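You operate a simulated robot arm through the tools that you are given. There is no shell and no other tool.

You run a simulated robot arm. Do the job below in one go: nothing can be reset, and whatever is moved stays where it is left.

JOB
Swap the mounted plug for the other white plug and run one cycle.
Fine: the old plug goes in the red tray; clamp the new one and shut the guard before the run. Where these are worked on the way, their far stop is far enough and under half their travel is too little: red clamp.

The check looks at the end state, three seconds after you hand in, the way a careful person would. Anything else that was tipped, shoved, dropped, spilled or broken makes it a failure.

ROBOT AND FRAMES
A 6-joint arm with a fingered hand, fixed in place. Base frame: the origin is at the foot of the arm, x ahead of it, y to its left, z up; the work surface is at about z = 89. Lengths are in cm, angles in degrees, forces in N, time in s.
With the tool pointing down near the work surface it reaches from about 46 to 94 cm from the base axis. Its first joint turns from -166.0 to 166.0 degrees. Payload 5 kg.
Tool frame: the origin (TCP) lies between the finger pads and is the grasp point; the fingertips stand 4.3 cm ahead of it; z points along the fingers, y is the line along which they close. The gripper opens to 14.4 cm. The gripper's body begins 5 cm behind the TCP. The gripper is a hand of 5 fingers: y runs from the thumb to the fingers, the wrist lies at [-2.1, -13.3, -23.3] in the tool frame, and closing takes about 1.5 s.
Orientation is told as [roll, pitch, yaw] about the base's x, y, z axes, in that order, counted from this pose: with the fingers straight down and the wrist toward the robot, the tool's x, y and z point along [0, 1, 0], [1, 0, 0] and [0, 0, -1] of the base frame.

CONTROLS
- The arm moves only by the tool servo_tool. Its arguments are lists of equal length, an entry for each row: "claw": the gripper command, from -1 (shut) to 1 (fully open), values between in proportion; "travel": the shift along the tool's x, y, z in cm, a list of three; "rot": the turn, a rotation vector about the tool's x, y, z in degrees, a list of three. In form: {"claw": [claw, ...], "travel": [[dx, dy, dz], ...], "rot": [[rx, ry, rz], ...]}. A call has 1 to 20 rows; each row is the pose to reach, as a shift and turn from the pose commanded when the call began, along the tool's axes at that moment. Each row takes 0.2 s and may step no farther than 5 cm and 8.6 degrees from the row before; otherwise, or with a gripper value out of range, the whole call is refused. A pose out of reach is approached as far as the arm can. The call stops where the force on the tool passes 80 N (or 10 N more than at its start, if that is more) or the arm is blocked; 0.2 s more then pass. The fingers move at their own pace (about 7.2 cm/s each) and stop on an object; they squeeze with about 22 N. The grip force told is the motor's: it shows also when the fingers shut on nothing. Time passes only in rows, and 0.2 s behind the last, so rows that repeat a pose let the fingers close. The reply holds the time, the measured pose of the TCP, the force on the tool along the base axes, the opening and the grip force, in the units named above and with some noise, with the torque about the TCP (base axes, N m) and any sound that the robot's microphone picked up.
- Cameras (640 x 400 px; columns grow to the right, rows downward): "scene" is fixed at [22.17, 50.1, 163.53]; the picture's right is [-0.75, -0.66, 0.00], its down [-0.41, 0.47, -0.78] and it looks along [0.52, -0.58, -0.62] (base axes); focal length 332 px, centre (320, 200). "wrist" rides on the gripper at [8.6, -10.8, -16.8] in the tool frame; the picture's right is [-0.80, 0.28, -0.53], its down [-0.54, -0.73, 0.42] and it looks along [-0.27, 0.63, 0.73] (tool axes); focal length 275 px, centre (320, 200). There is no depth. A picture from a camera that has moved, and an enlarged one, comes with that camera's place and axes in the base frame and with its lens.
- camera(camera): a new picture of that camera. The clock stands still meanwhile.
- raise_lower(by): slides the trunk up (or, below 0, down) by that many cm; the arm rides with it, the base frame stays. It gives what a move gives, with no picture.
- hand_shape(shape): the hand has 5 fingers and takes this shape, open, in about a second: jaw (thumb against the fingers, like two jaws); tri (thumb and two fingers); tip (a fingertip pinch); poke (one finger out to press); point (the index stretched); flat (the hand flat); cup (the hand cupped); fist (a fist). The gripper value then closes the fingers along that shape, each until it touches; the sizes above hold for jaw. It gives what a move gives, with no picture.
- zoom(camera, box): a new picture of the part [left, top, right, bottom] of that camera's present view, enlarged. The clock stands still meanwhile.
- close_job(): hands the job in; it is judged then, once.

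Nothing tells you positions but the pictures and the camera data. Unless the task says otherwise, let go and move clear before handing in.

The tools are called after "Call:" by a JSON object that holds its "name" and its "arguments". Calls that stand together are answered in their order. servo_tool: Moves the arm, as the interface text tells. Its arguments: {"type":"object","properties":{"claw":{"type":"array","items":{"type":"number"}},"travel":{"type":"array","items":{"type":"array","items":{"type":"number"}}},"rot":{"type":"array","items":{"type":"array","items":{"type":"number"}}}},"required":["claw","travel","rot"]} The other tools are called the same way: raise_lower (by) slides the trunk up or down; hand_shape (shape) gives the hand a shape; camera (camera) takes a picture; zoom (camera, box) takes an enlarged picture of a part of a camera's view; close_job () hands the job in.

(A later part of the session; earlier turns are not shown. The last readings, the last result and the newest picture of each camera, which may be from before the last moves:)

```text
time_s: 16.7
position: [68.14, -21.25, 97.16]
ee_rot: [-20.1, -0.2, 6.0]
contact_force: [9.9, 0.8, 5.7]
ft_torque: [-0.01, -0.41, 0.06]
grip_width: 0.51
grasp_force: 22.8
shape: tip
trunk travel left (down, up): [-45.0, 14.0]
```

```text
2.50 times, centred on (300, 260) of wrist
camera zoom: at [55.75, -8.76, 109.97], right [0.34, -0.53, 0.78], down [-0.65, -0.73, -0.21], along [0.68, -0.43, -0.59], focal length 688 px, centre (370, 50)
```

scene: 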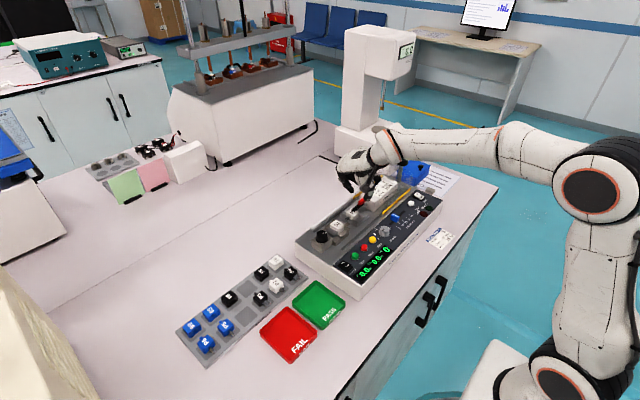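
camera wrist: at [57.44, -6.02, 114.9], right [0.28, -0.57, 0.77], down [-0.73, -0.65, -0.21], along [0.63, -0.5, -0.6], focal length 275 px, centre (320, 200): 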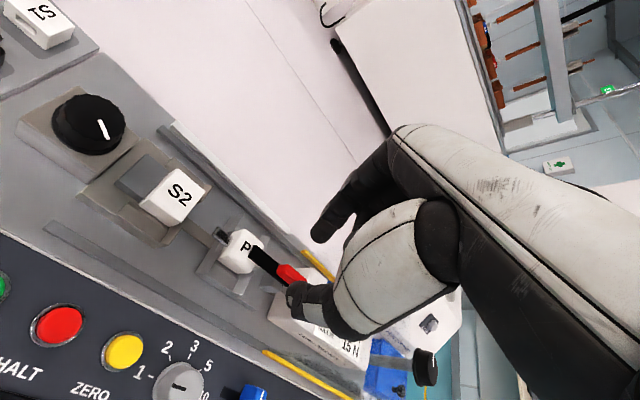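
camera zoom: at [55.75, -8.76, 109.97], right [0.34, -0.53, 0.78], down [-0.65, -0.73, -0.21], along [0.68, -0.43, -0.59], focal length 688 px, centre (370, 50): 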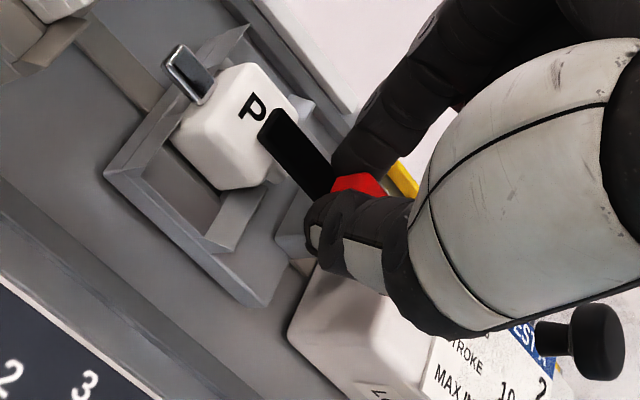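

There's no swing in that direction. I'll test the opposite twist before concluding.

Call:
{"name": "servo_tool", "arguments": {"claw": [-1, -1, -1, -1, -1, -1], "travel": [[0, 0.14, 0], [0, 0.27, 0], [0, 0.36, 0], [0, 0.45, 0], [0, 0.54, 0], [0, 0.54, 0]], "rot": [[1.03, 0, 2.82], [2.05, 0, 5.64], [2.74, 0, 7.52], [3.42, 0, 9.4], [4.1, 0, 11.28], [4.1, 0, 11.28]]}}

Call:
{"name": "zoom", "arguments": {"camera": "scene", "box": [335, 170, 395, 220]}}

Call:
{"name": "zoom", "arguments": {"camera": "wrist", "box": [190, 180, 410, 340]}}

```text
time_s: 18.1
position: [68.47, -21.31, 97.18]
ee_rot: [-20.0, 0.0, -6.1]
contact_force: [0.3, -2.7, 3.0]
ft_torque: [-0.1, -0.15, 0.02]
grip_width: 0.51
grasp_force: 21.9
shape: tip
trunk travel left (down, up): [-45.0, 14.0]
```

```text
8.00 times, centred on (365, 195) of scene
camera zoom: at [22.17, 50.1, 163.53], right [-0.75, -0.66, 0.0], down [-0.41, 0.47, -0.78], along [0.52, -0.58, -0.62], focal length 2654 px, centre (-40, 240)
```

zoom: 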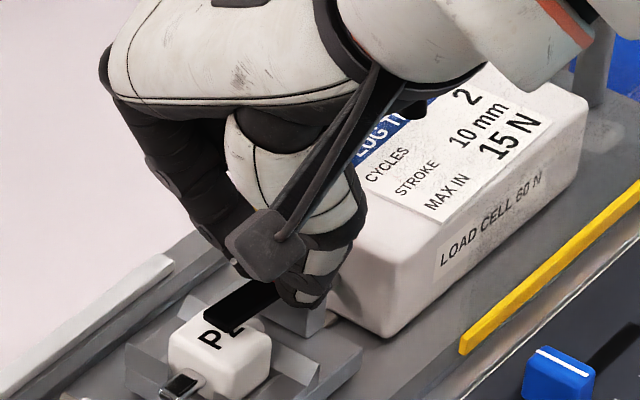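

```text
2.50 times, centred on (300, 260) of wrist
camera zoom: at [59.11, -6.36, 110.0], right [0.22, -0.59, 0.77], down [-0.79, -0.57, -0.21], along [0.57, -0.57, -0.6], focal length 688 px, centre (370, 50)
```

zoom: 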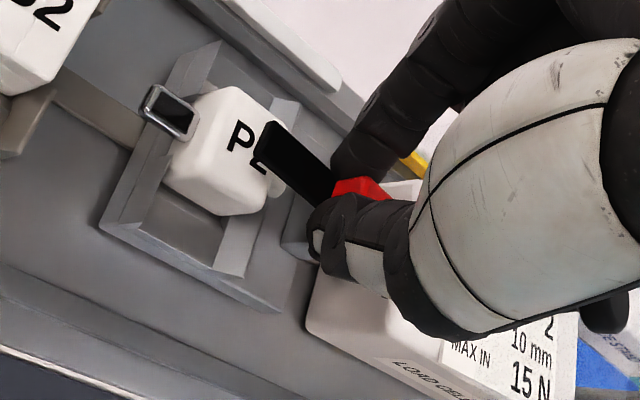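

It swings: the bar tip moved toward +x with almost no force and "P2" is now readable. I'll keep the grip and continue rotating the same way about the pivot.

Call:
{"name": "servo_tool", "arguments": {"claw": [-1, -1, -1, -1, -1, -1, -1], "travel": [[-0.01, 0.18, 0], [-0.02, 0.36, 0.01], [-0.05, 0.53, 0.02], [-0.09, 0.71, 0.03], [-0.15, 0.88, 0.05], [-0.21, 1.05, 0.08], [-0.21, 1.05, 0.08]], "rot": [[1.37, 0, 3.76], [2.74, 0, 7.52], [4.1, 0, 11.28], [5.47, 0, 15.04], [6.84, 0, 18.8], [8.21, 0, 22.56], [8.21, 0, 22.56]]}}

Call:
{"name": "zoom", "arguments": {"camera": "scene", "box": [335, 170, 395, 220]}}

Call:
{"name": "zoom", "arguments": {"camera": "wrist", "box": [190, 180, 410, 340]}}

```text
time_s: 19.7
position: [69.65, -21.55, 97.11]
ee_rot: [-20.0, 0.0, -30.2]
contact_force: [-6.6, 1.0, 2.1]
ft_torque: [0.01, 0.22, -0.16]
grip_width: 0.5
grasp_force: 21.7
shape: tip
trunk travel left (down, up): [-45.0, 14.0]
```

```text
8.00 times, centred on (365, 195) of scene
camera zoom: at [22.17, 50.1, 163.53], right [-0.75, -0.66, 0.0], down [-0.41, 0.47, -0.78], along [0.52, -0.58, -0.62], focal length 2654 px, centre (-40, 240)
```

zoom: 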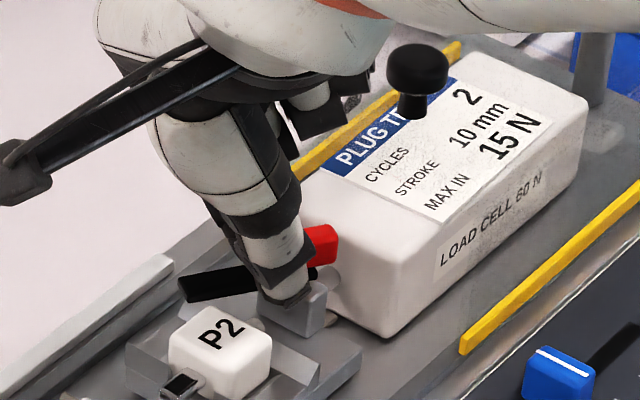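

```text
2.50 times, centred on (300, 260) of wrist
camera zoom: at [67.12, -4.21, 110.02], right [-0.04, -0.63, 0.77], down [-0.96, -0.2, -0.21], along [0.29, -0.75, -0.6], focal length 688 px, centre (370, 50)
```

zoom: 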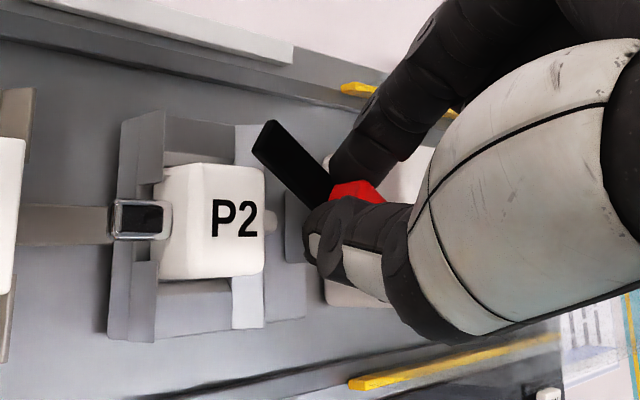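

P2 is now fully visible and the lever is well off it. I'll keep swinging toward the far stop.

Call:
{"name": "servo_tool", "arguments": {"claw": [-1, -1, -1, -1, -1, -1, -1, -1], "travel": [[-0.01, 0.18, 0], [-0.02, 0.36, 0.01], [-0.05, 0.53, 0.02], [-0.09, 0.71, 0.03], [-0.15, 0.88, 0.05], [-0.21, 1.05, 0.08], [-0.28, 1.21, 0.1], [-0.28, 1.21, 0.1]], "rot": [[1.37, 0, 3.76], [2.74, 0, 7.52], [4.1, 0, 11.28], [5.47, 0, 15.04], [6.84, 0, 18.8], [8.21, 0, 22.56], [9.58, 0, 26.32], [9.58, 0, 26.32]]}}

Call:
{"name": "zoom", "arguments": {"camera": "scene", "box": [335, 170, 395, 220]}}

Call:
{"name": "zoom", "arguments": {"camera": "wrist", "box": [190, 180, 410, 340]}}

```text
time_s: 21.5
position: [70.5, -22.56, 97.16]
ee_rot: [-20.1, -0.1, -58.1]
contact_force: [-8.5, 5.8, 0.6]
ft_torque: [0.14, 0.28, -0.2]
grip_width: 0.47
grasp_force: 22.0
shape: tip
trunk travel left (down, up): [-45.0, 14.0]
```

```text
8.00 times, centred on (365, 195) of scene
camera zoom: at [22.17, 50.1, 163.53], right [-0.75, -0.66, 0.0], down [-0.41, 0.47, -0.78], along [0.52, -0.58, -0.62], focal length 2654 px, centre (-40, 240)
```

zoom: 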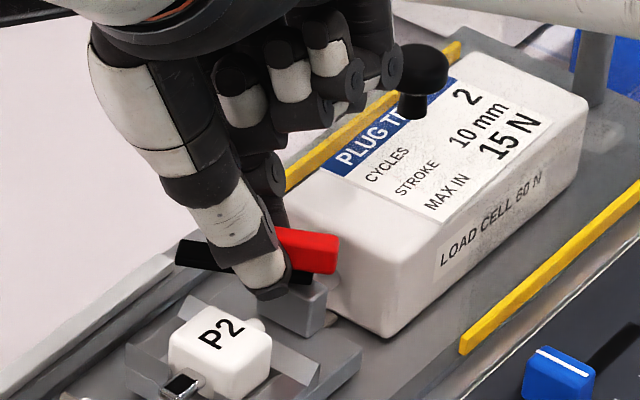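

```text
2.50 times, centred on (300, 260) of wrist
camera zoom: at [76.41, -5.92, 110.03], right [-0.33, -0.54, 0.77], down [-0.94, 0.27, -0.21], along [-0.09, -0.8, -0.6], focal length 688 px, centre (370, 50)
```

zoom: 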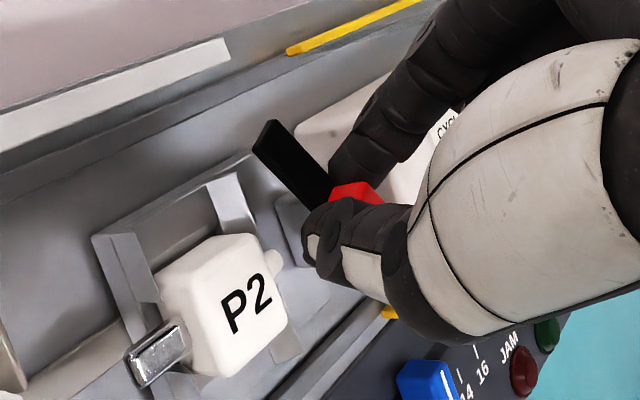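

The lever is at about 60° open with moderate force. I'll continue in smaller steps to find the far stop.

Call:
{"name": "servo_tool", "arguments": {"claw": [-1, -1, -1, -1, -1, -1, -1], "travel": [[-0.01, 0.18, 0], [-0.02, 0.36, 0.01], [-0.05, 0.53, 0.02], [-0.09, 0.71, 0.03], [-0.15, 0.88, 0.05], [-0.21, 1.05, 0.08], [-0.21, 1.05, 0.08]], "rot": [[1.37, 0, 3.76], [2.74, 0, 7.52], [4.1, 0, 11.28], [5.47, 0, 15.04], [6.84, 0, 18.8], [8.21, 0, 22.56], [8.21, 0, 22.56]]}}

Call:
{"name": "zoom", "arguments": {"camera": "scene", "box": [335, 170, 395, 220]}}

Call:
{"name": "zoom", "arguments": {"camera": "wrist", "box": [190, 180, 410, 340]}}

```text
time_s: 23.1
position: [70.79, -23.31, 97.24]
ee_rot: [-20.0, 0.0, -82.1]
contact_force: [-12.9, 9.0, -0.6]
ft_torque: [0.27, 0.39, -0.21]
grip_width: 0.5
grasp_force: 22.1
shape: tip
trunk travel left (down, up): [-45.0, 14.0]
```

```text
8.00 times, centred on (365, 195) of scene
camera zoom: at [22.17, 50.1, 163.53], right [-0.75, -0.66, 0.0], down [-0.41, 0.47, -0.78], along [0.52, -0.58, -0.62], focal length 2654 px, centre (-40, 240)
```

zoom: 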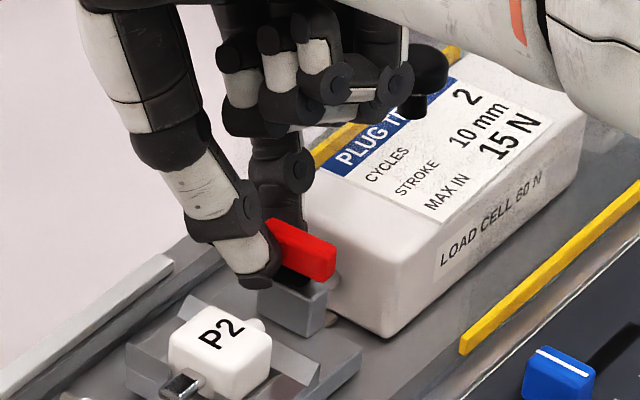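

```text
2.50 times, centred on (300, 260) of wrist
camera zoom: at [83.0, -10.75, 110.05], right [-0.52, -0.36, 0.77], down [-0.75, 0.63, -0.21], along [-0.41, -0.69, -0.6], focal length 688 px, centre (370, 50)
```

zoom: 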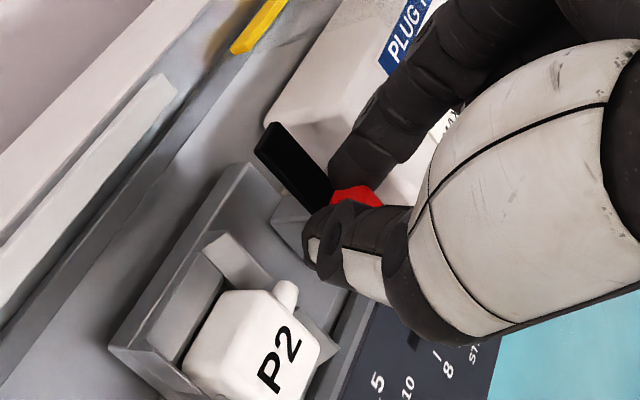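

The lever now points across the deck at about 85–90°. I'll nudge a little farther to see whether this is the stop.

Call:
{"name": "servo_tool", "arguments": {"claw": [-1, -1, -1, -1, -1], "travel": [[-0.1, 0.09, 0.03], [-0.11, 0.18, 0.04], [-0.12, 0.27, 0.04], [-0.12, 0.36, 0.05], [-0.12, 0.36, 0.05]], "rot": [[0.68, 0, 1.88], [1.37, 0, 3.76], [2.05, 0, 5.64], [2.74, 0, 7.52], [2.74, 0, 7.52]]}}

Call:
{"name": "zoom", "arguments": {"camera": "scene", "box": [335, 170, 395, 220]}}

Call:
{"name": "zoom", "arguments": {"camera": "wrist", "box": [190, 180, 410, 340]}}

```text
time_s: 24.3
position: [70.86, -23.64, 97.23]
ee_rot: [-19.9, -0.1, -90.0]
contact_force: [2.9, 17.9, 4.3]
ft_torque: [-0.32, -0.03, 0.39]
grip_width: 0.36
grasp_force: 21.6
shape: tip
trunk travel left (down, up): [-45.0, 14.0]
```

```text
8.00 times, centred on (365, 195) of scene
camera zoom: at [22.17, 50.1, 163.53], right [-0.75, -0.66, 0.0], down [-0.41, 0.47, -0.78], along [0.52, -0.58, -0.62], focal length 2654 px, centre (-40, 240)
```

zoom: 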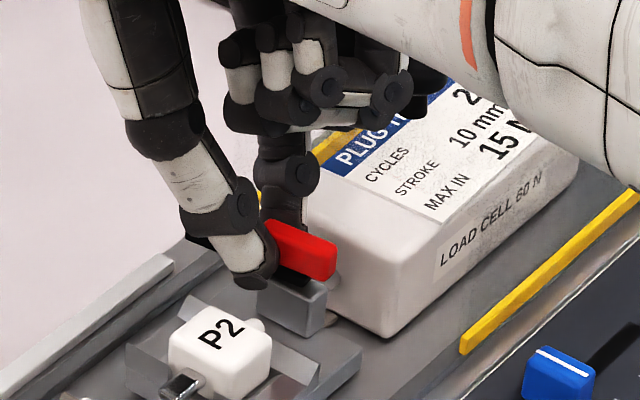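

```text
2.50 times, centred on (300, 260) of wrist
camera zoom: at [84.63, -12.75, 110.06], right [-0.57, -0.28, 0.77], down [-0.65, 0.73, -0.21], along [-0.5, -0.63, -0.6], focal length 688 px, centre (370, 50)
```

zoom: 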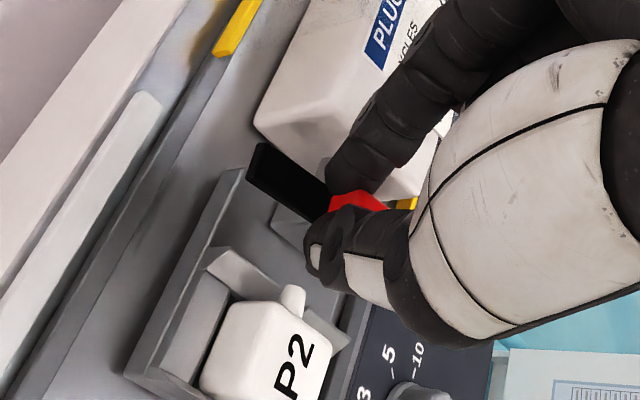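

Torque jumped and the grip began to slip, so the lever is at its far stop, roughly 90°, fully clear of P2. I'll open slightly (load cell is close behind the index) and rise clear.

Call:
{"name": "servo_tool", "arguments": {"claw": [-0.9, -0.72, -0.72, -0.72, -0.72, -0.72, -0.72, -0.72, -0.72], "travel": [[0, 0, 0], [0, 0, 0], [0, 0, 0], [0, 0, 0], [-0.51, 0, -1.41], [-1.03, 0, -2.82], [-1.71, 0, -4.7], [-2.74, 0, -7.52], [-3.42, 0, -9.4]], "rot": [[0, 0, 0], [0, 0, 0], [0, 0, 0], [0, 0, 0], [0, 0, 0], [0, 0, 0], [0, 0, 0], [0, 0, 0], [0, 0, 0]]}}

Call:
{"name": "zoom", "arguments": {"camera": "scene", "box": [335, 170, 395, 220]}}

Call:
{"name": "camera", "arguments": {"camera": "wrist"}}

```text
time_s: 26.3
position: [70.78, -23.94, 107.18]
ee_rot: [-20.0, 0.0, -90.1]
contact_force: [0.3, -0.6, 0.5]
ft_torque: [0.02, 0.03, -0.04]
grip_width: 2.0
grasp_force: 0.0
shape: tip
trunk travel left (down, up): [-45.0, 14.0]
```

```text
8.00 times, centred on (365, 195) of scene
camera zoom: at [22.17, 50.1, 163.53], right [-0.75, -0.66, 0.0], down [-0.41, 0.47, -0.78], along [0.52, -0.58, -0.62], focal length 2654 px, centre (-40, 240)
```

zoom: 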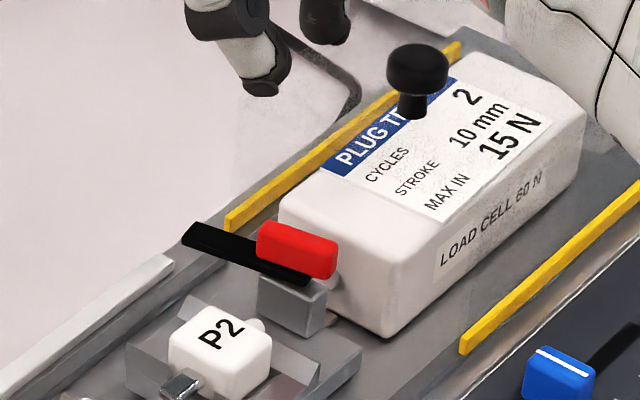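

```text
taken
camera wrist: at [84.62, -13.07, 120.0], right [-0.57, -0.28, 0.77], down [-0.65, 0.73, -0.21], along [-0.5, -0.63, -0.6], focal length 275 px, centre (320, 200)
```

wrist: 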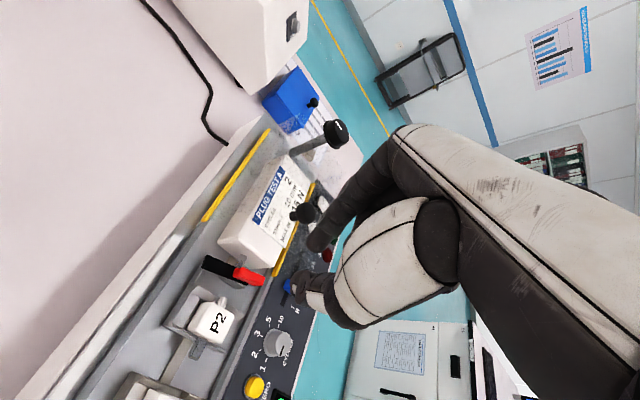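

The clamp is open at its stop. Next I return to yaw 0 with the same tilt and come above P2 with a 5 cm opening.

Call:
{"name": "servo_tool", "arguments": {"claw": [-0.7, -0.6, -0.5, -0.4, -0.31, -0.31, -0.31, -0.31, -0.31, -0.31, -0.31, -0.31, -0.31], "travel": [[-0.02, -0.59, 0.2], [-0.04, -1.18, 0.6], [-0.06, -1.78, 1.1], [-0.08, -2.37, 1.7], [-0.1, -2.96, 2.3], [-0.12, -3.55, 2.9], [-0.13, -4.14, 3.5], [-0.15, -4.73, 4.2], [-0.17, -5.32, 4.9], [-0.19, -5.92, 5.5], [-0.21, -6.51, 6.1], [-0.23, -7.1, 6.68], [-0.23, -7.1, 6.68]], "rot": [[-2.57, 0, -7.05], [-5.13, 0, -14.1], [-7.7, 0, -21.15], [-10.26, 0, -28.19], [-12.83, 0, -35.24], [-15.39, 0, -42.29], [-17.96, 0, -49.33], [-20.52, 0, -56.38], [-23.09, 0, -63.43], [-25.65, 0, -70.48], [-28.22, 0, -77.52], [-30.78, 0, -84.57], [-30.78, 0, -84.57]]}}

Call:
{"name": "zoom", "arguments": {"camera": "scene", "box": [325, 160, 395, 220]}}

Call:
{"name": "camera", "arguments": {"camera": "wrist"}}

```text
time_s: 29.1
position: [68.22, -16.68, 100.87]
ee_rot: [-20.1, 0.0, 0.0]
contact_force: [0.3, -0.7, 0.3]
ft_torque: [-0.02, -0.02, 0.04]
grip_width: 4.94
grasp_force: 0.0
shape: tip
trunk travel left (down, up): [-45.0, 14.0]
```

```text
6.67 times, centred on (360, 190) of scene
camera zoom: at [22.17, 50.1, 163.53], right [-0.75, -0.66, 0.0], down [-0.41, 0.47, -0.78], along [0.52, -0.58, -0.62], focal length 2211 px, centre (53, 267)
```

zoom: 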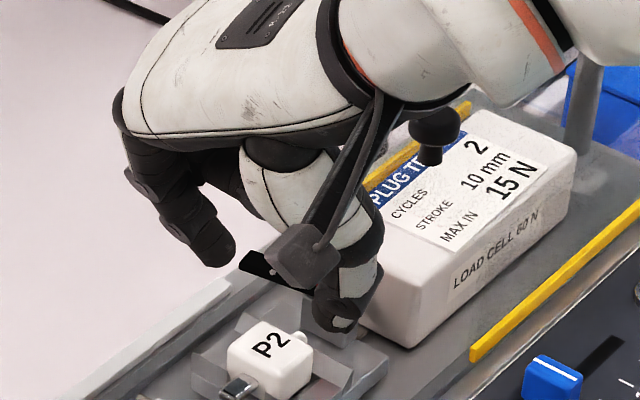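

```text
taken
camera wrist: at [57.28, -2.87, 113.74], right [0.28, -0.57, 0.77], down [-0.73, -0.65, -0.21], along [0.63, -0.5, -0.6], focal length 275 px, centre (320, 200)
```

wrist: 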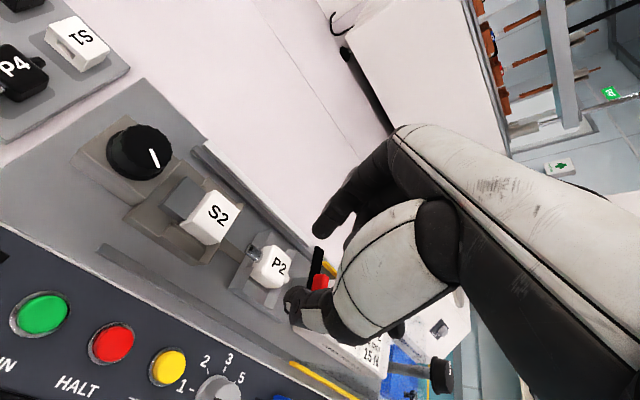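

P2 measures at (68.2, -18.2, 93.2) in both views and the fingers are centred over it. I'll descend 5 cm.

Call:
{"name": "servo_tool", "arguments": {"claw": [-0.31, -0.31, -0.31, -0.31, -0.31, -0.31], "travel": [[0.34, 0, 0.94], [0.68, 0, 1.88], [1.03, 0, 2.82], [1.37, 0, 3.76], [1.68, 0, 4.6], [1.68, 0, 4.6]], "rot": [[0, 0, 0], [0, 0, 0], [0, 0, 0], [0, 0, 0], [0, 0, 0], [0, 0, 0]]}}

Call:
{"name": "zoom", "arguments": {"camera": "scene", "box": [325, 170, 395, 230]}}

Call:
{"name": "zoom", "arguments": {"camera": "wrist", "box": [190, 180, 410, 340]}}

```text
time_s: 30.5
position: [68.2, -16.76, 96.15]
ee_rot: [-20.0, 0.0, -0.1]
contact_force: [0.0, -0.1, -0.1]
ft_torque: [0.02, 0.0, 0.02]
grip_width: 4.94
grasp_force: 0.0
shape: tip
trunk travel left (down, up): [-45.0, 14.0]
```

```text
6.67 times, centred on (360, 200) of scene
camera zoom: at [22.17, 50.1, 163.53], right [-0.75, -0.66, 0.0], down [-0.41, 0.47, -0.78], along [0.52, -0.58, -0.62], focal length 2211 px, centre (53, 200)
```

zoom: 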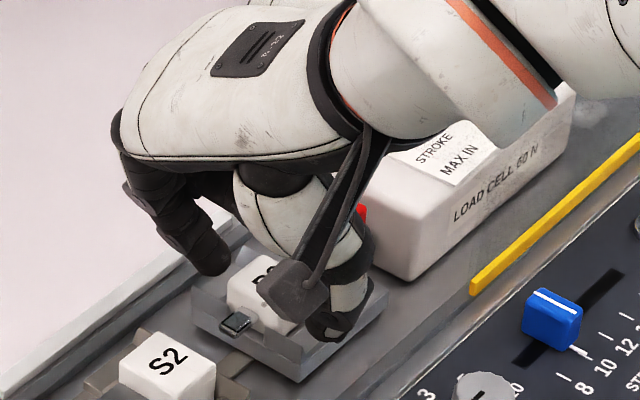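

```text
2.50 times, centred on (300, 260) of wrist
camera zoom: at [57.33, -2.91, 108.91], right [0.28, -0.57, 0.77], down [-0.73, -0.65, -0.21], along [0.63, -0.5, -0.6], focal length 688 px, centre (370, 50)
```

zoom: 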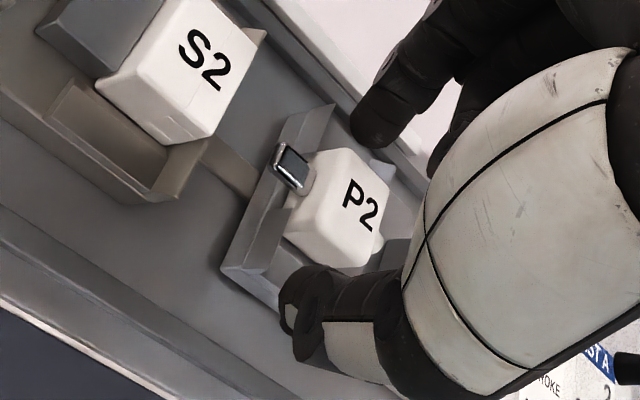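

No contact yet. I'll go 0.4 cm lower, then close gently on the plug's sides.

Call:
{"name": "servo_tool", "arguments": {"claw": [-0.31, -0.31, -0.4, -0.5, -0.6, -0.7, -0.8, -0.9, -1, -1], "travel": [[0.07, 0, 0.19], [0.14, 0, 0.38], [0.14, 0, 0.38], [0.14, 0, 0.38], [0.14, 0, 0.38], [0.14, 0, 0.38], [0.14, 0, 0.38], [0.14, 0, 0.38], [0.14, 0, 0.38], [0.14, 0, 0.38]], "rot": [[0, 0, 0], [0, 0, 0], [0, 0, 0], [0, 0, 0], [0, 0, 0], [0, 0, 0], [0, 0, 0], [0, 0, 0], [0, 0, 0], [0, 0, 0]]}}

Call:
{"name": "zoom", "arguments": {"camera": "scene", "box": [325, 170, 395, 230]}}

Call:
{"name": "zoom", "arguments": {"camera": "wrist", "box": [190, 180, 410, 340]}}

```text
time_s: 32.7
position: [68.24, -16.83, 95.6]
ee_rot: [-20.0, 0.1, -0.1]
contact_force: [0.7, -0.5, -0.5]
ft_torque: [0.03, 0.01, 0.02]
grip_width: 2.97
grasp_force: 22.3
shape: tip
trunk travel left (down, up): [-45.0, 14.0]
```

```text
6.67 times, centred on (360, 200) of scene
camera zoom: at [22.17, 50.1, 163.53], right [-0.75, -0.66, 0.0], down [-0.41, 0.47, -0.78], along [0.52, -0.58, -0.62], focal length 2211 px, centre (53, 200)
```

zoom: 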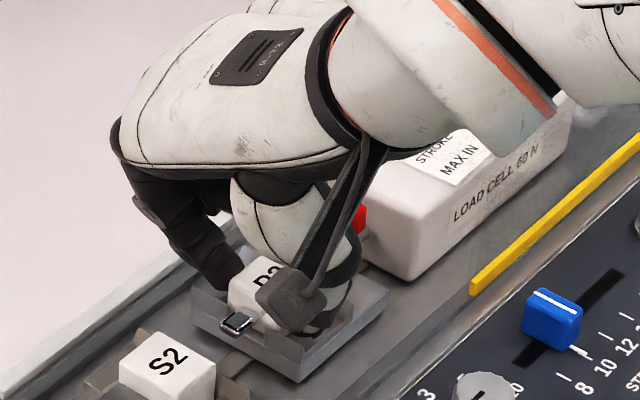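

```text
2.50 times, centred on (300, 260) of wrist
camera zoom: at [57.39, -2.94, 108.45], right [0.28, -0.57, 0.77], down [-0.73, -0.65, -0.21], along [0.63, -0.5, -0.6], focal length 688 px, centre (370, 50)
```

zoom: 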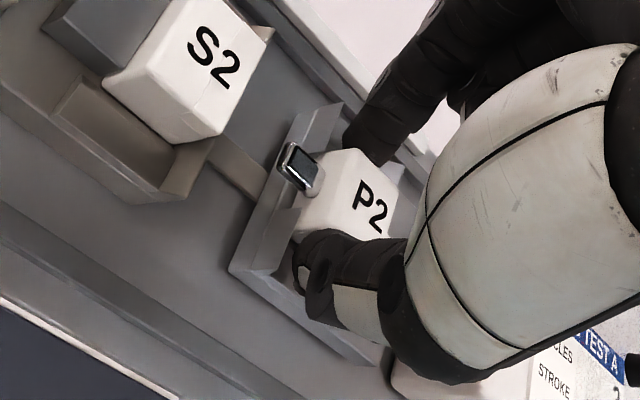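

P2 is held, width 2.97 with almost no side load. I'll lift straight up slowly.

Call:
{"name": "servo_tool", "arguments": {"claw": [-1, -1, -1, -1, -1, -1, -1, -1], "travel": [[-0.1, 0, -0.28], [-0.24, 0, -0.66], [-0.51, 0, -1.41], [-0.85, 0, -2.35], [-1.37, 0, -3.76], [-2.05, 0, -5.64], [-2.74, 0, -7.52], [-2.74, 0, -7.52]], "rot": [[0, 0, 0], [0, 0, 0], [0, 0, 0], [0, 0, 0], [0, 0, 0], [0, 0, 0], [0, 0, 0], [0, 0, 0]]}}

Call:
{"name": "camera", "arguments": {"camera": "scene"}}

Call:
{"name": "zoom", "arguments": {"camera": "scene", "box": [325, 150, 395, 220]}}

Call:
{"name": "camera", "arguments": {"camera": "wrist"}}

```text
time_s: 34.5
position: [68.24, -16.67, 103.77]
ee_rot: [-20.0, 0.0, -0.1]
contact_force: [1.1, 0.5, 0.1]
ft_torque: [-0.01, 0.02, 0.02]
grip_width: 2.93
grasp_force: 21.8
shape: tip
trunk travel left (down, up): [-45.0, 14.0]
```

```text
taken
```

scene: 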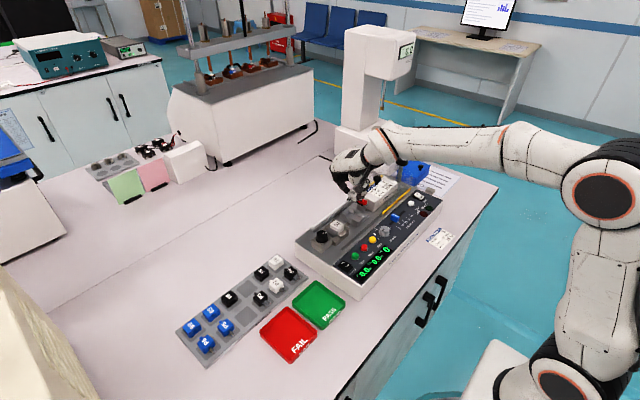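

```text
5.71 times, centred on (360, 185) of scene
camera zoom: at [22.17, 50.1, 163.53], right [-0.75, -0.66, 0.0], down [-0.41, 0.47, -0.78], along [0.52, -0.58, -0.62], focal length 1895 px, centre (91, 286)
```

zoom: 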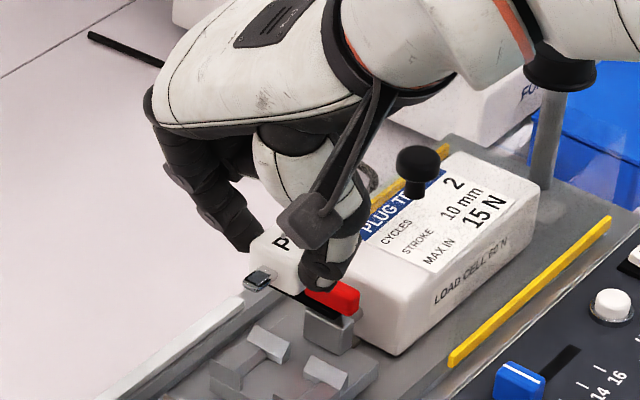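

```text
taken
camera wrist: at [57.32, -2.91, 116.58], right [0.28, -0.57, 0.77], down [-0.73, -0.65, -0.21], along [0.63, -0.5, -0.6], focal length 275 px, centre (320, 200)
```

wrist: 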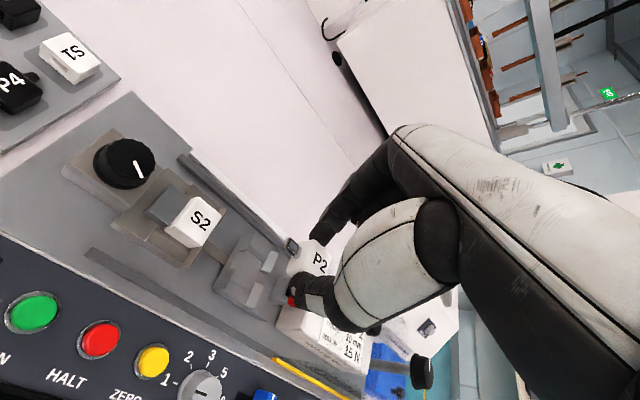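

P2 is out of the nest. I'll get a good look at the empty nest, then the red tray, for placing.

Call:
{"name": "zoom", "arguments": {"camera": "scene", "box": [340, 195, 380, 225]}}

Call:
{"name": "zoom", "arguments": {"camera": "wrist", "box": [200, 220, 350, 320]}}

Call:
{"name": "zoom", "arguments": {"camera": "scene", "box": [240, 290, 340, 370]}}

Call:
{"name": "zoom", "arguments": {"camera": "scene", "box": [245, 245, 310, 300]}}

```text
13.33 times, centred on (360, 210) of scene
camera zoom: at [22.17, 50.1, 163.53], right [-0.75, -0.66, 0.0], down [-0.41, 0.47, -0.78], along [0.52, -0.58, -0.62], focal length 4422 px, centre (-213, 67)
```

zoom: 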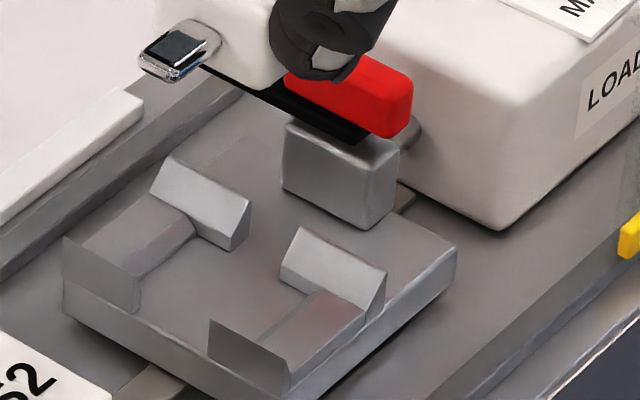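

```text
4.00 times, centred on (275, 270) of wrist
camera zoom: at [57.32, -2.91, 116.58], right [0.28, -0.57, 0.77], down [-0.73, -0.65, -0.21], along [0.63, -0.5, -0.6], focal length 1101 px, centre (500, -80)
```

zoom: 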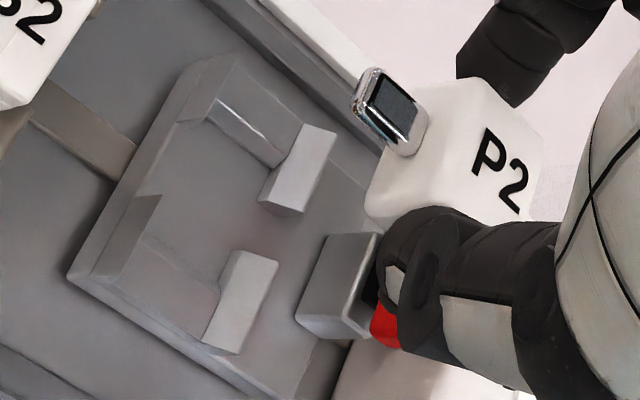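

```text
5.00 times, centred on (290, 330) of scene
camera zoom: at [22.17, 50.1, 163.53], right [-0.75, -0.66, 0.0], down [-0.41, 0.47, -0.78], along [0.52, -0.58, -0.62], focal length 1658 px, centre (470, -450)
```

zoom: 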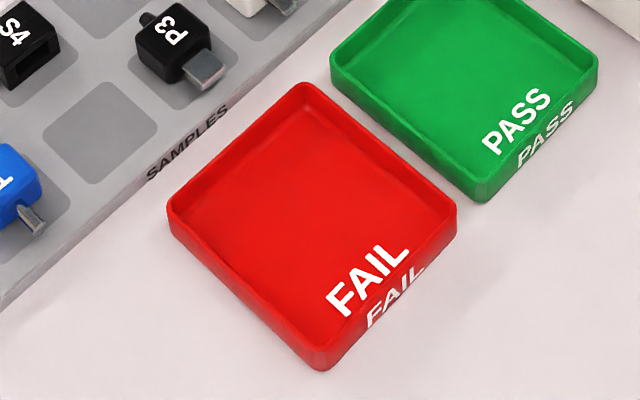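

```text
7.27 times, centred on (278, 272) of scene
camera zoom: at [22.17, 50.1, 163.53], right [-0.75, -0.66, 0.0], down [-0.41, 0.47, -0.78], along [0.52, -0.58, -0.62], focal length 2412 px, centre (629, -327)
```

zoom: 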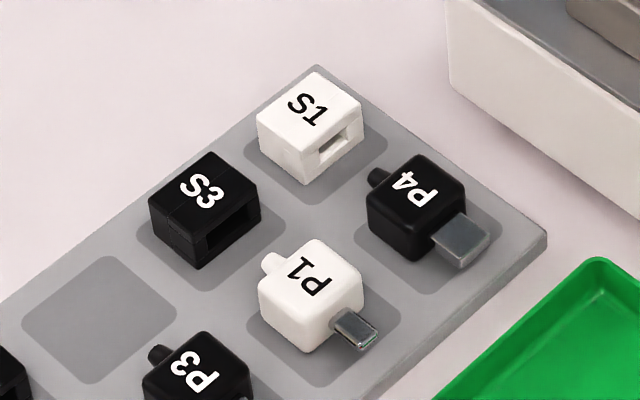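

The nest is empty and clear. I'll carry P2 at this height across to above the red tray, centre about (58.3, 21.4).

Call:
{"name": "servo_tool", "arguments": {"claw": [-1, -1, -1, -1, -1, -1, -1, -1, -1, -1, -1, -1, -1, -1, -1], "travel": [[2.65, -0.71, -0.97], [5.3, -1.42, -1.93], [7.95, -2.13, -2.9], [10.6, -2.84, -3.86], [13.26, -3.55, -4.83], [15.91, -4.26, -5.79], [18.56, -4.97, -6.76], [21.21, -5.68, -7.72], [23.86, -6.39, -8.69], [26.51, -7.1, -9.65], [29.17, -7.81, -10.62], [31.82, -8.52, -11.58], [34.47, -9.23, -12.55], [37.12, -9.94, -13.51], [37.12, -9.94, -13.51]], "rot": [[0, 0, 0], [0, 0, 0], [0, 0, 0], [0, 0, 0], [0, 0, 0], [0, 0, 0], [0, 0, 0], [0, 0, 0], [0, 0, 0], [0, 0, 0], [0, 0, 0], [0, 0, 0], [0, 0, 0], [0, 0, 0], [0, 0, 0]]}}

Call:
{"name": "camera", "arguments": {"camera": "scene"}}

Call:
{"name": "camera", "arguments": {"camera": "wrist"}}

```text
time_s: 37.7
position: [58.38, 22.64, 103.78]
ee_rot: [-20.0, 0.0, 0.0]
contact_force: [-0.3, 1.0, 0.3]
ft_torque: [0.01, 0.01, -0.05]
grip_width: 2.94
grasp_force: 21.9
shape: tip
trunk travel left (down, up): [-45.0, 14.0]
```

```text
taken
```

scene: 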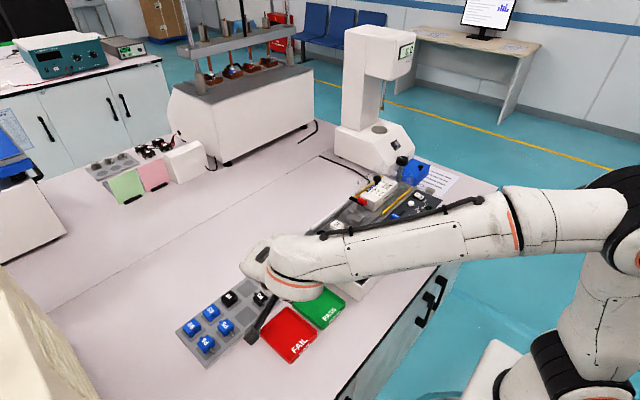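

```text
taken
camera wrist: at [47.57, 36.56, 116.58], right [0.28, -0.57, 0.77], down [-0.73, -0.65, -0.21], along [0.63, -0.5, -0.6], focal length 275 px, centre (320, 200)
```

wrist: 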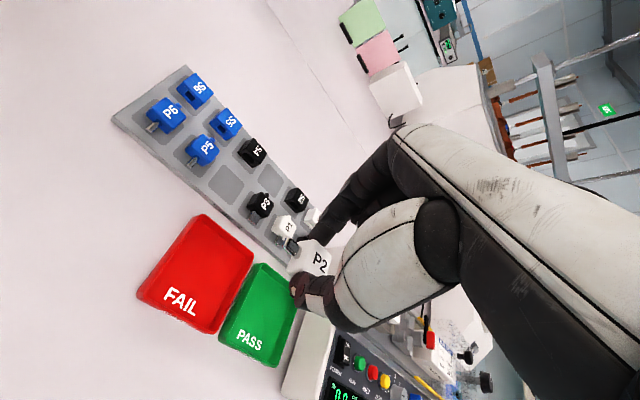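

Both views place the tray centre near (58, 21.7), and P2 is above it. I'll lower to just above the tray floor.

Call:
{"name": "servo_tool", "arguments": {"claw": [-1, -1, -1, -1, -1, -1, -1, -1, -1], "travel": [[0.75, 0, 2.07], [1.5, 0, 4.14], [2.26, 0, 6.2], [3.0, 0, 8.27], [3.76, 0, 10.34], [4.38, 0, 12.03], [4.92, 0, 13.5], [5.3, 0, 14.57], [5.3, 0, 14.57]], "rot": [[0, 0, 0], [0, 0, 0], [0, 0, 0], [0, 0, 0], [0, 0, 0], [0, 0, 0], [0, 0, 0], [0, 0, 0], [0, 0, 0]]}}

Call:
{"name": "zoom", "arguments": {"camera": "scene", "box": [230, 270, 350, 370]}}

Call:
{"name": "camera", "arguments": {"camera": "wrist"}}

```text
time_s: 39.7
position: [58.44, 22.81, 88.1]
ee_rot: [-20.0, 0.0, 0.1]
contact_force: [0.2, -0.4, -0.9]
ft_torque: [-0.01, 0.01, 0.0]
grip_width: 2.95
grasp_force: 22.2
shape: tip
trunk travel left (down, up): [-45.0, 14.0]
```

```text
4.00 times, centred on (290, 320) of scene
camera zoom: at [22.17, 50.1, 163.53], right [-0.75, -0.66, 0.0], down [-0.41, 0.47, -0.78], along [0.52, -0.58, -0.62], focal length 1327 px, centre (440, -280)
```

zoom: 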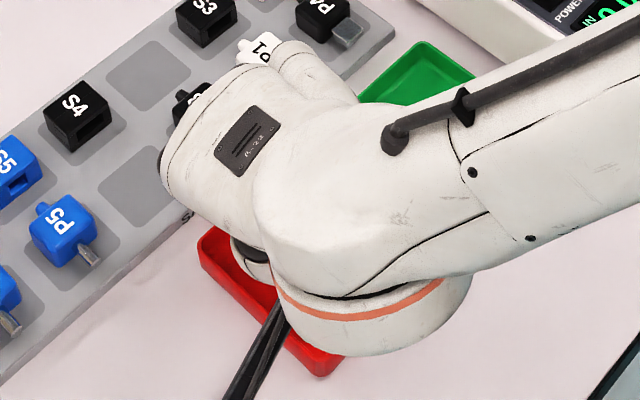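

```text
taken
camera wrist: at [47.57, 36.65, 100.88], right [0.28, -0.57, 0.77], down [-0.73, -0.65, -0.21], along [0.63, -0.5, -0.6], focal length 275 px, centre (320, 200)
```

wrist: 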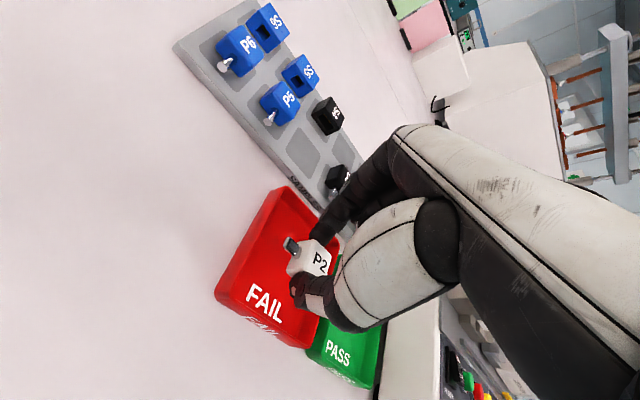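

P2 hangs over the middle of the tray. I'll lower in small steps, watching for contact.

Call:
{"name": "servo_tool", "arguments": {"claw": [-1, -1, -1, -1, -1], "travel": [[0.1, 0, 0.28], [0.2, 0, 0.56], [0.31, 0, 0.85], [0.38, 0, 1.03], [0.38, 0, 1.03]], "rot": [[0, 0, 0], [0, 0, 0], [0, 0, 0], [0, 0, 0], [0, 0, 0]]}}

Call:
{"name": "zoom", "arguments": {"camera": "wrist", "box": [190, 170, 390, 330]}}

```text
time_s: 40.9
position: [58.53, 22.8, 87.0]
ee_rot: [-19.9, 0.0, -0.2]
contact_force: [0.6, -0.2, -0.5]
ft_torque: [-0.01, -0.03, -0.03]
grip_width: 2.93
grasp_force: 22.1
shape: tip
trunk travel left (down, up): [-45.0, 14.0]
```

```text
2.50 times, centred on (290, 250) of wrist
camera zoom: at [47.54, 36.64, 99.84], right [0.28, -0.57, 0.77], down [-0.73, -0.65, -0.21], along [0.63, -0.5, -0.6], focal length 688 px, centre (395, 75)
```

zoom: 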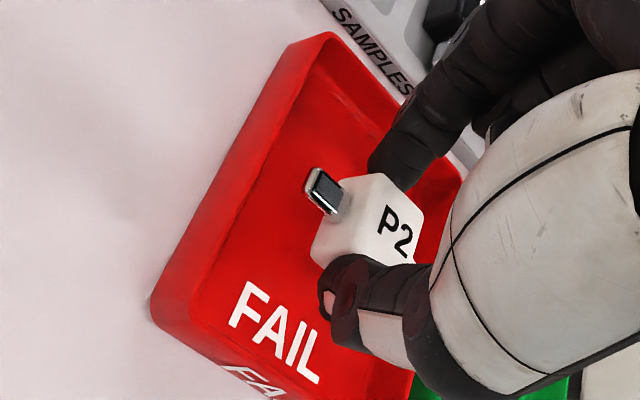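

Call:
{"name": "servo_tool", "arguments": {"claw": [-1, -1, -1, -1], "travel": [[0.07, 0, 0.19], [0.14, 0, 0.38], [0.2, 0, 0.54], [0.2, 0, 0.54]], "rot": [[0, 0, 0], [0, 0, 0], [0, 0, 0], [0, 0, 0]]}}

Call:
{"name": "zoom", "arguments": {"camera": "wrist", "box": [190, 170, 390, 330]}}

```text
time_s: 41.9
position: [58.39, 22.79, 86.65]
ee_rot: [-19.9, 0.0, -0.2]
contact_force: [0.2, -0.1, -0.4]
ft_torque: [-0.01, 0.02, -0.02]
grip_width: 2.94
grasp_force: 21.8
shape: tip
trunk travel left (down, up): [-45.0, 14.0]
```

```text
2.50 times, centred on (290, 250) of wrist
camera zoom: at [47.46, 36.67, 99.43], right [0.28, -0.57, 0.77], down [-0.73, -0.65, -0.21], along [0.63, -0.5, -0.6], focal length 688 px, centre (395, 75)
```

zoom: 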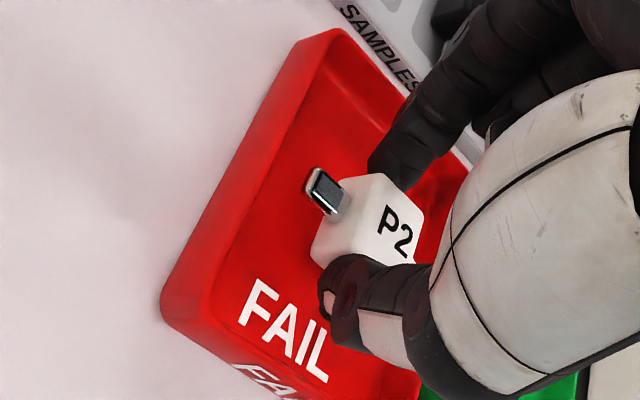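

Call:
{"name": "servo_tool", "arguments": {"claw": [-1, -1, -1, -1, -1], "travel": [[0.05, 0, 0.14], [0.1, 0, 0.28], [0.15, 0, 0.42], [0.2, 0, 0.56], [0.2, 0, 0.56]], "rot": [[0, 0, 0], [0, 0, 0], [0, 0, 0], [0, 0, 0], [0, 0, 0]]}}

Call:
{"name": "zoom", "arguments": {"camera": "wrist", "box": [190, 170, 390, 330]}}

```text
time_s: 43.1
position: [58.4, 22.81, 85.92]
ee_rot: [-20.0, 0.0, -0.1]
contact_force: [0.4, 0.2, 0.6]
ft_torque: [-0.01, -0.02, 0.0]
grip_width: 2.95
grasp_force: 21.9
shape: tip
trunk travel left (down, up): [-45.0, 14.0]
```

```text
2.50 times, centred on (290, 250) of wrist
camera zoom: at [47.54, 36.64, 98.7], right [0.28, -0.57, 0.77], down [-0.73, -0.65, -0.21], along [0.63, -0.5, -0.6], focal length 688 px, centre (395, 75)
```

zoom: 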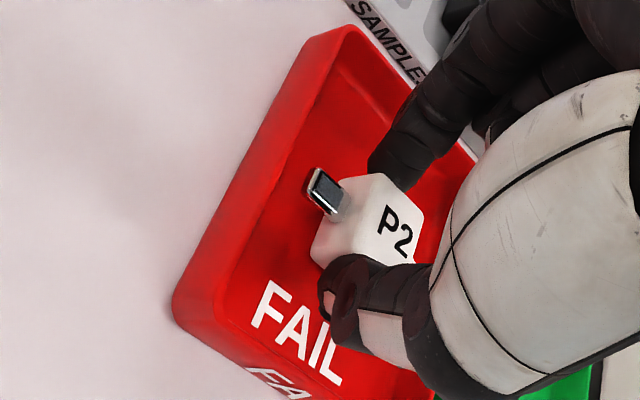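

Call:
{"name": "servo_tool", "arguments": {"claw": [-1, -1, -1, -1, -1], "travel": [[0.05, 0, 0.14], [0.1, 0, 0.28], [0.15, 0, 0.42], [0.2, 0, 0.56], [0.2, 0, 0.56]], "rot": [[0, 0, 0], [0, 0, 0], [0, 0, 0], [0, 0, 0], [0, 0, 0]]}}

Call:
{"name": "zoom", "arguments": {"camera": "wrist", "box": [190, 170, 390, 330]}}

Call:
{"name": "zoom", "arguments": {"camera": "scene", "box": [230, 270, 350, 370]}}

```text
time_s: 44.3
position: [58.37, 22.72, 85.43]
ee_rot: [-20.0, 0.1, -0.1]
contact_force: [0.3, -0.5, 3.2]
ft_torque: [-0.03, -0.01, 0.0]
grip_width: 2.97
grasp_force: 21.7
shape: tip
trunk travel left (down, up): [-45.0, 14.0]
```

```text
2.50 times, centred on (290, 250) of wrist
camera zoom: at [47.45, 36.66, 98.15], right [0.28, -0.57, 0.77], down [-0.73, -0.65, -0.21], along [0.63, -0.5, -0.6], focal length 688 px, centre (395, 75)
```

zoom: 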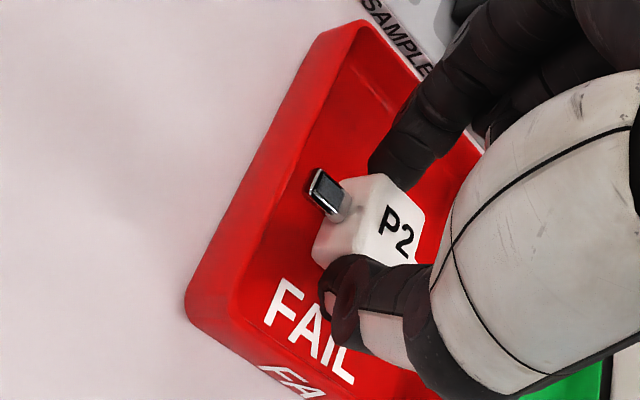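

```text
4.00 times, centred on (290, 320) of scene
camera zoom: at [22.17, 50.1, 163.53], right [-0.75, -0.66, 0.0], down [-0.41, 0.47, -0.78], along [0.52, -0.58, -0.62], focal length 1327 px, centre (440, -280)
```

zoom: 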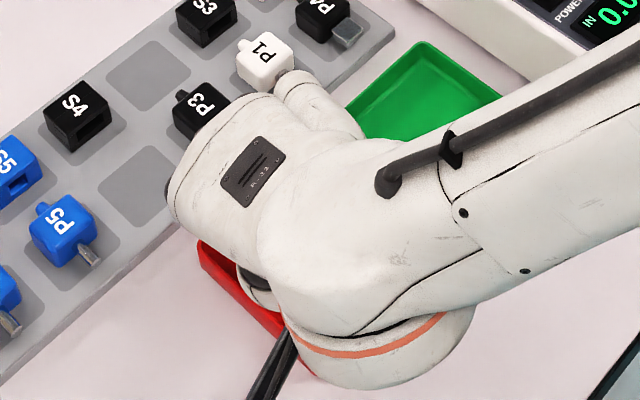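

Light contact, 3 N, so P2 is on the tray floor. I'll open gently and lift away.

Call:
{"name": "servo_tool", "arguments": {"claw": [-0.9, -0.7, -0.6, -0.5, -0.4, -0.35, -0.35, -0.35, -0.35, -0.35, -0.35, -0.35], "travel": [[0, 0, 0], [0, 0, 0], [0, 0, 0], [0, 0, 0], [0, 0, 0], [0, 0, 0], [-0.34, 0, -0.94], [-0.85, 0, -2.35], [-1.54, 0, -4.23], [-2.57, 0, -7.05], [-3.76, 0, -10.34], [-4.8, 0, -13.2]], "rot": [[0, 0, 0], [0, 0, 0], [0, 0, 0], [0, 0, 0], [0, 0, 0], [0, 0, 0], [0, 0, 0], [0, 0, 0], [0, 0, 0], [0, 0, 0], [0, 0, 0], [0, 0, 0]]}}

Call:
{"name": "camera", "arguments": {"camera": "wrist"}}

Call:
{"name": "camera", "arguments": {"camera": "scene"}}

```text
time_s: 46.9
position: [58.14, 22.31, 99.42]
ee_rot: [-20.0, 0.0, -0.1]
contact_force: [0.5, -0.7, -0.8]
ft_torque: [0.02, 0.01, -0.02]
grip_width: 4.64
grasp_force: 0.1
shape: tip
trunk travel left (down, up): [-45.0, 14.0]
```

```text
taken
camera wrist: at [47.32, 36.26, 112.26], right [0.28, -0.57, 0.77], down [-0.73, -0.65, -0.21], along [0.63, -0.5, -0.6], focal length 275 px, centre (320, 200)
```

wrist: 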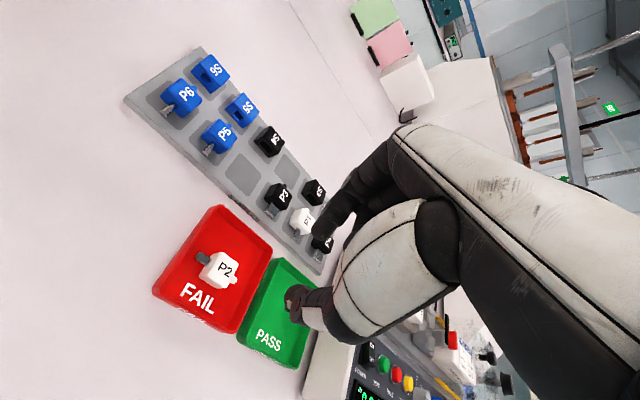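

```text
taken
```

scene: 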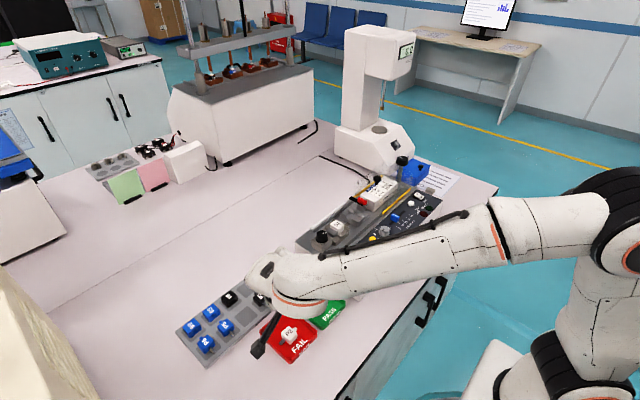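

P2 is upright in the red tray. Next is P1: I'll localize it precisely with the wrist camera from here.

Call:
{"name": "zoom", "arguments": {"camera": "wrist", "box": [250, 170, 350, 250]}}

Call:
{"name": "zoom", "arguments": {"camera": "wrist", "box": [170, 230, 280, 310]}}

```text
5.00 times, centred on (300, 210) of wrist
camera zoom: at [47.32, 36.26, 112.26], right [0.28, -0.57, 0.77], down [-0.73, -0.65, -0.21], along [0.63, -0.5, -0.6], focal length 1376 px, centre (420, 150)
```

zoom: 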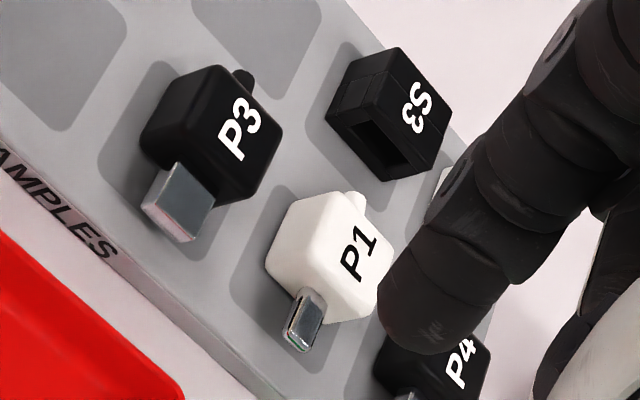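

```text
5.00 times, centred on (225, 270) of wrist
camera zoom: at [47.32, 36.26, 112.26], right [0.28, -0.57, 0.77], down [-0.73, -0.65, -0.21], along [0.63, -0.5, -0.6], focal length 1376 px, centre (795, -150)
```

zoom: 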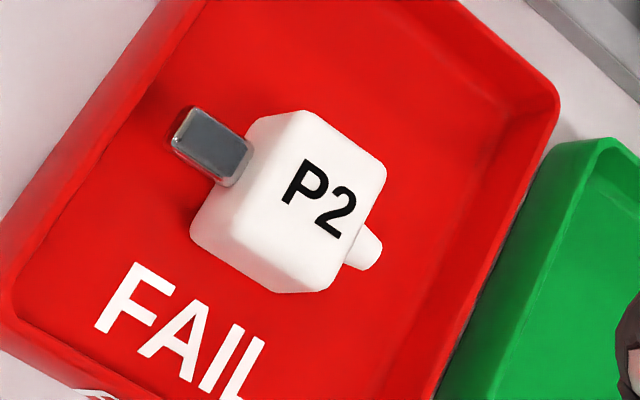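

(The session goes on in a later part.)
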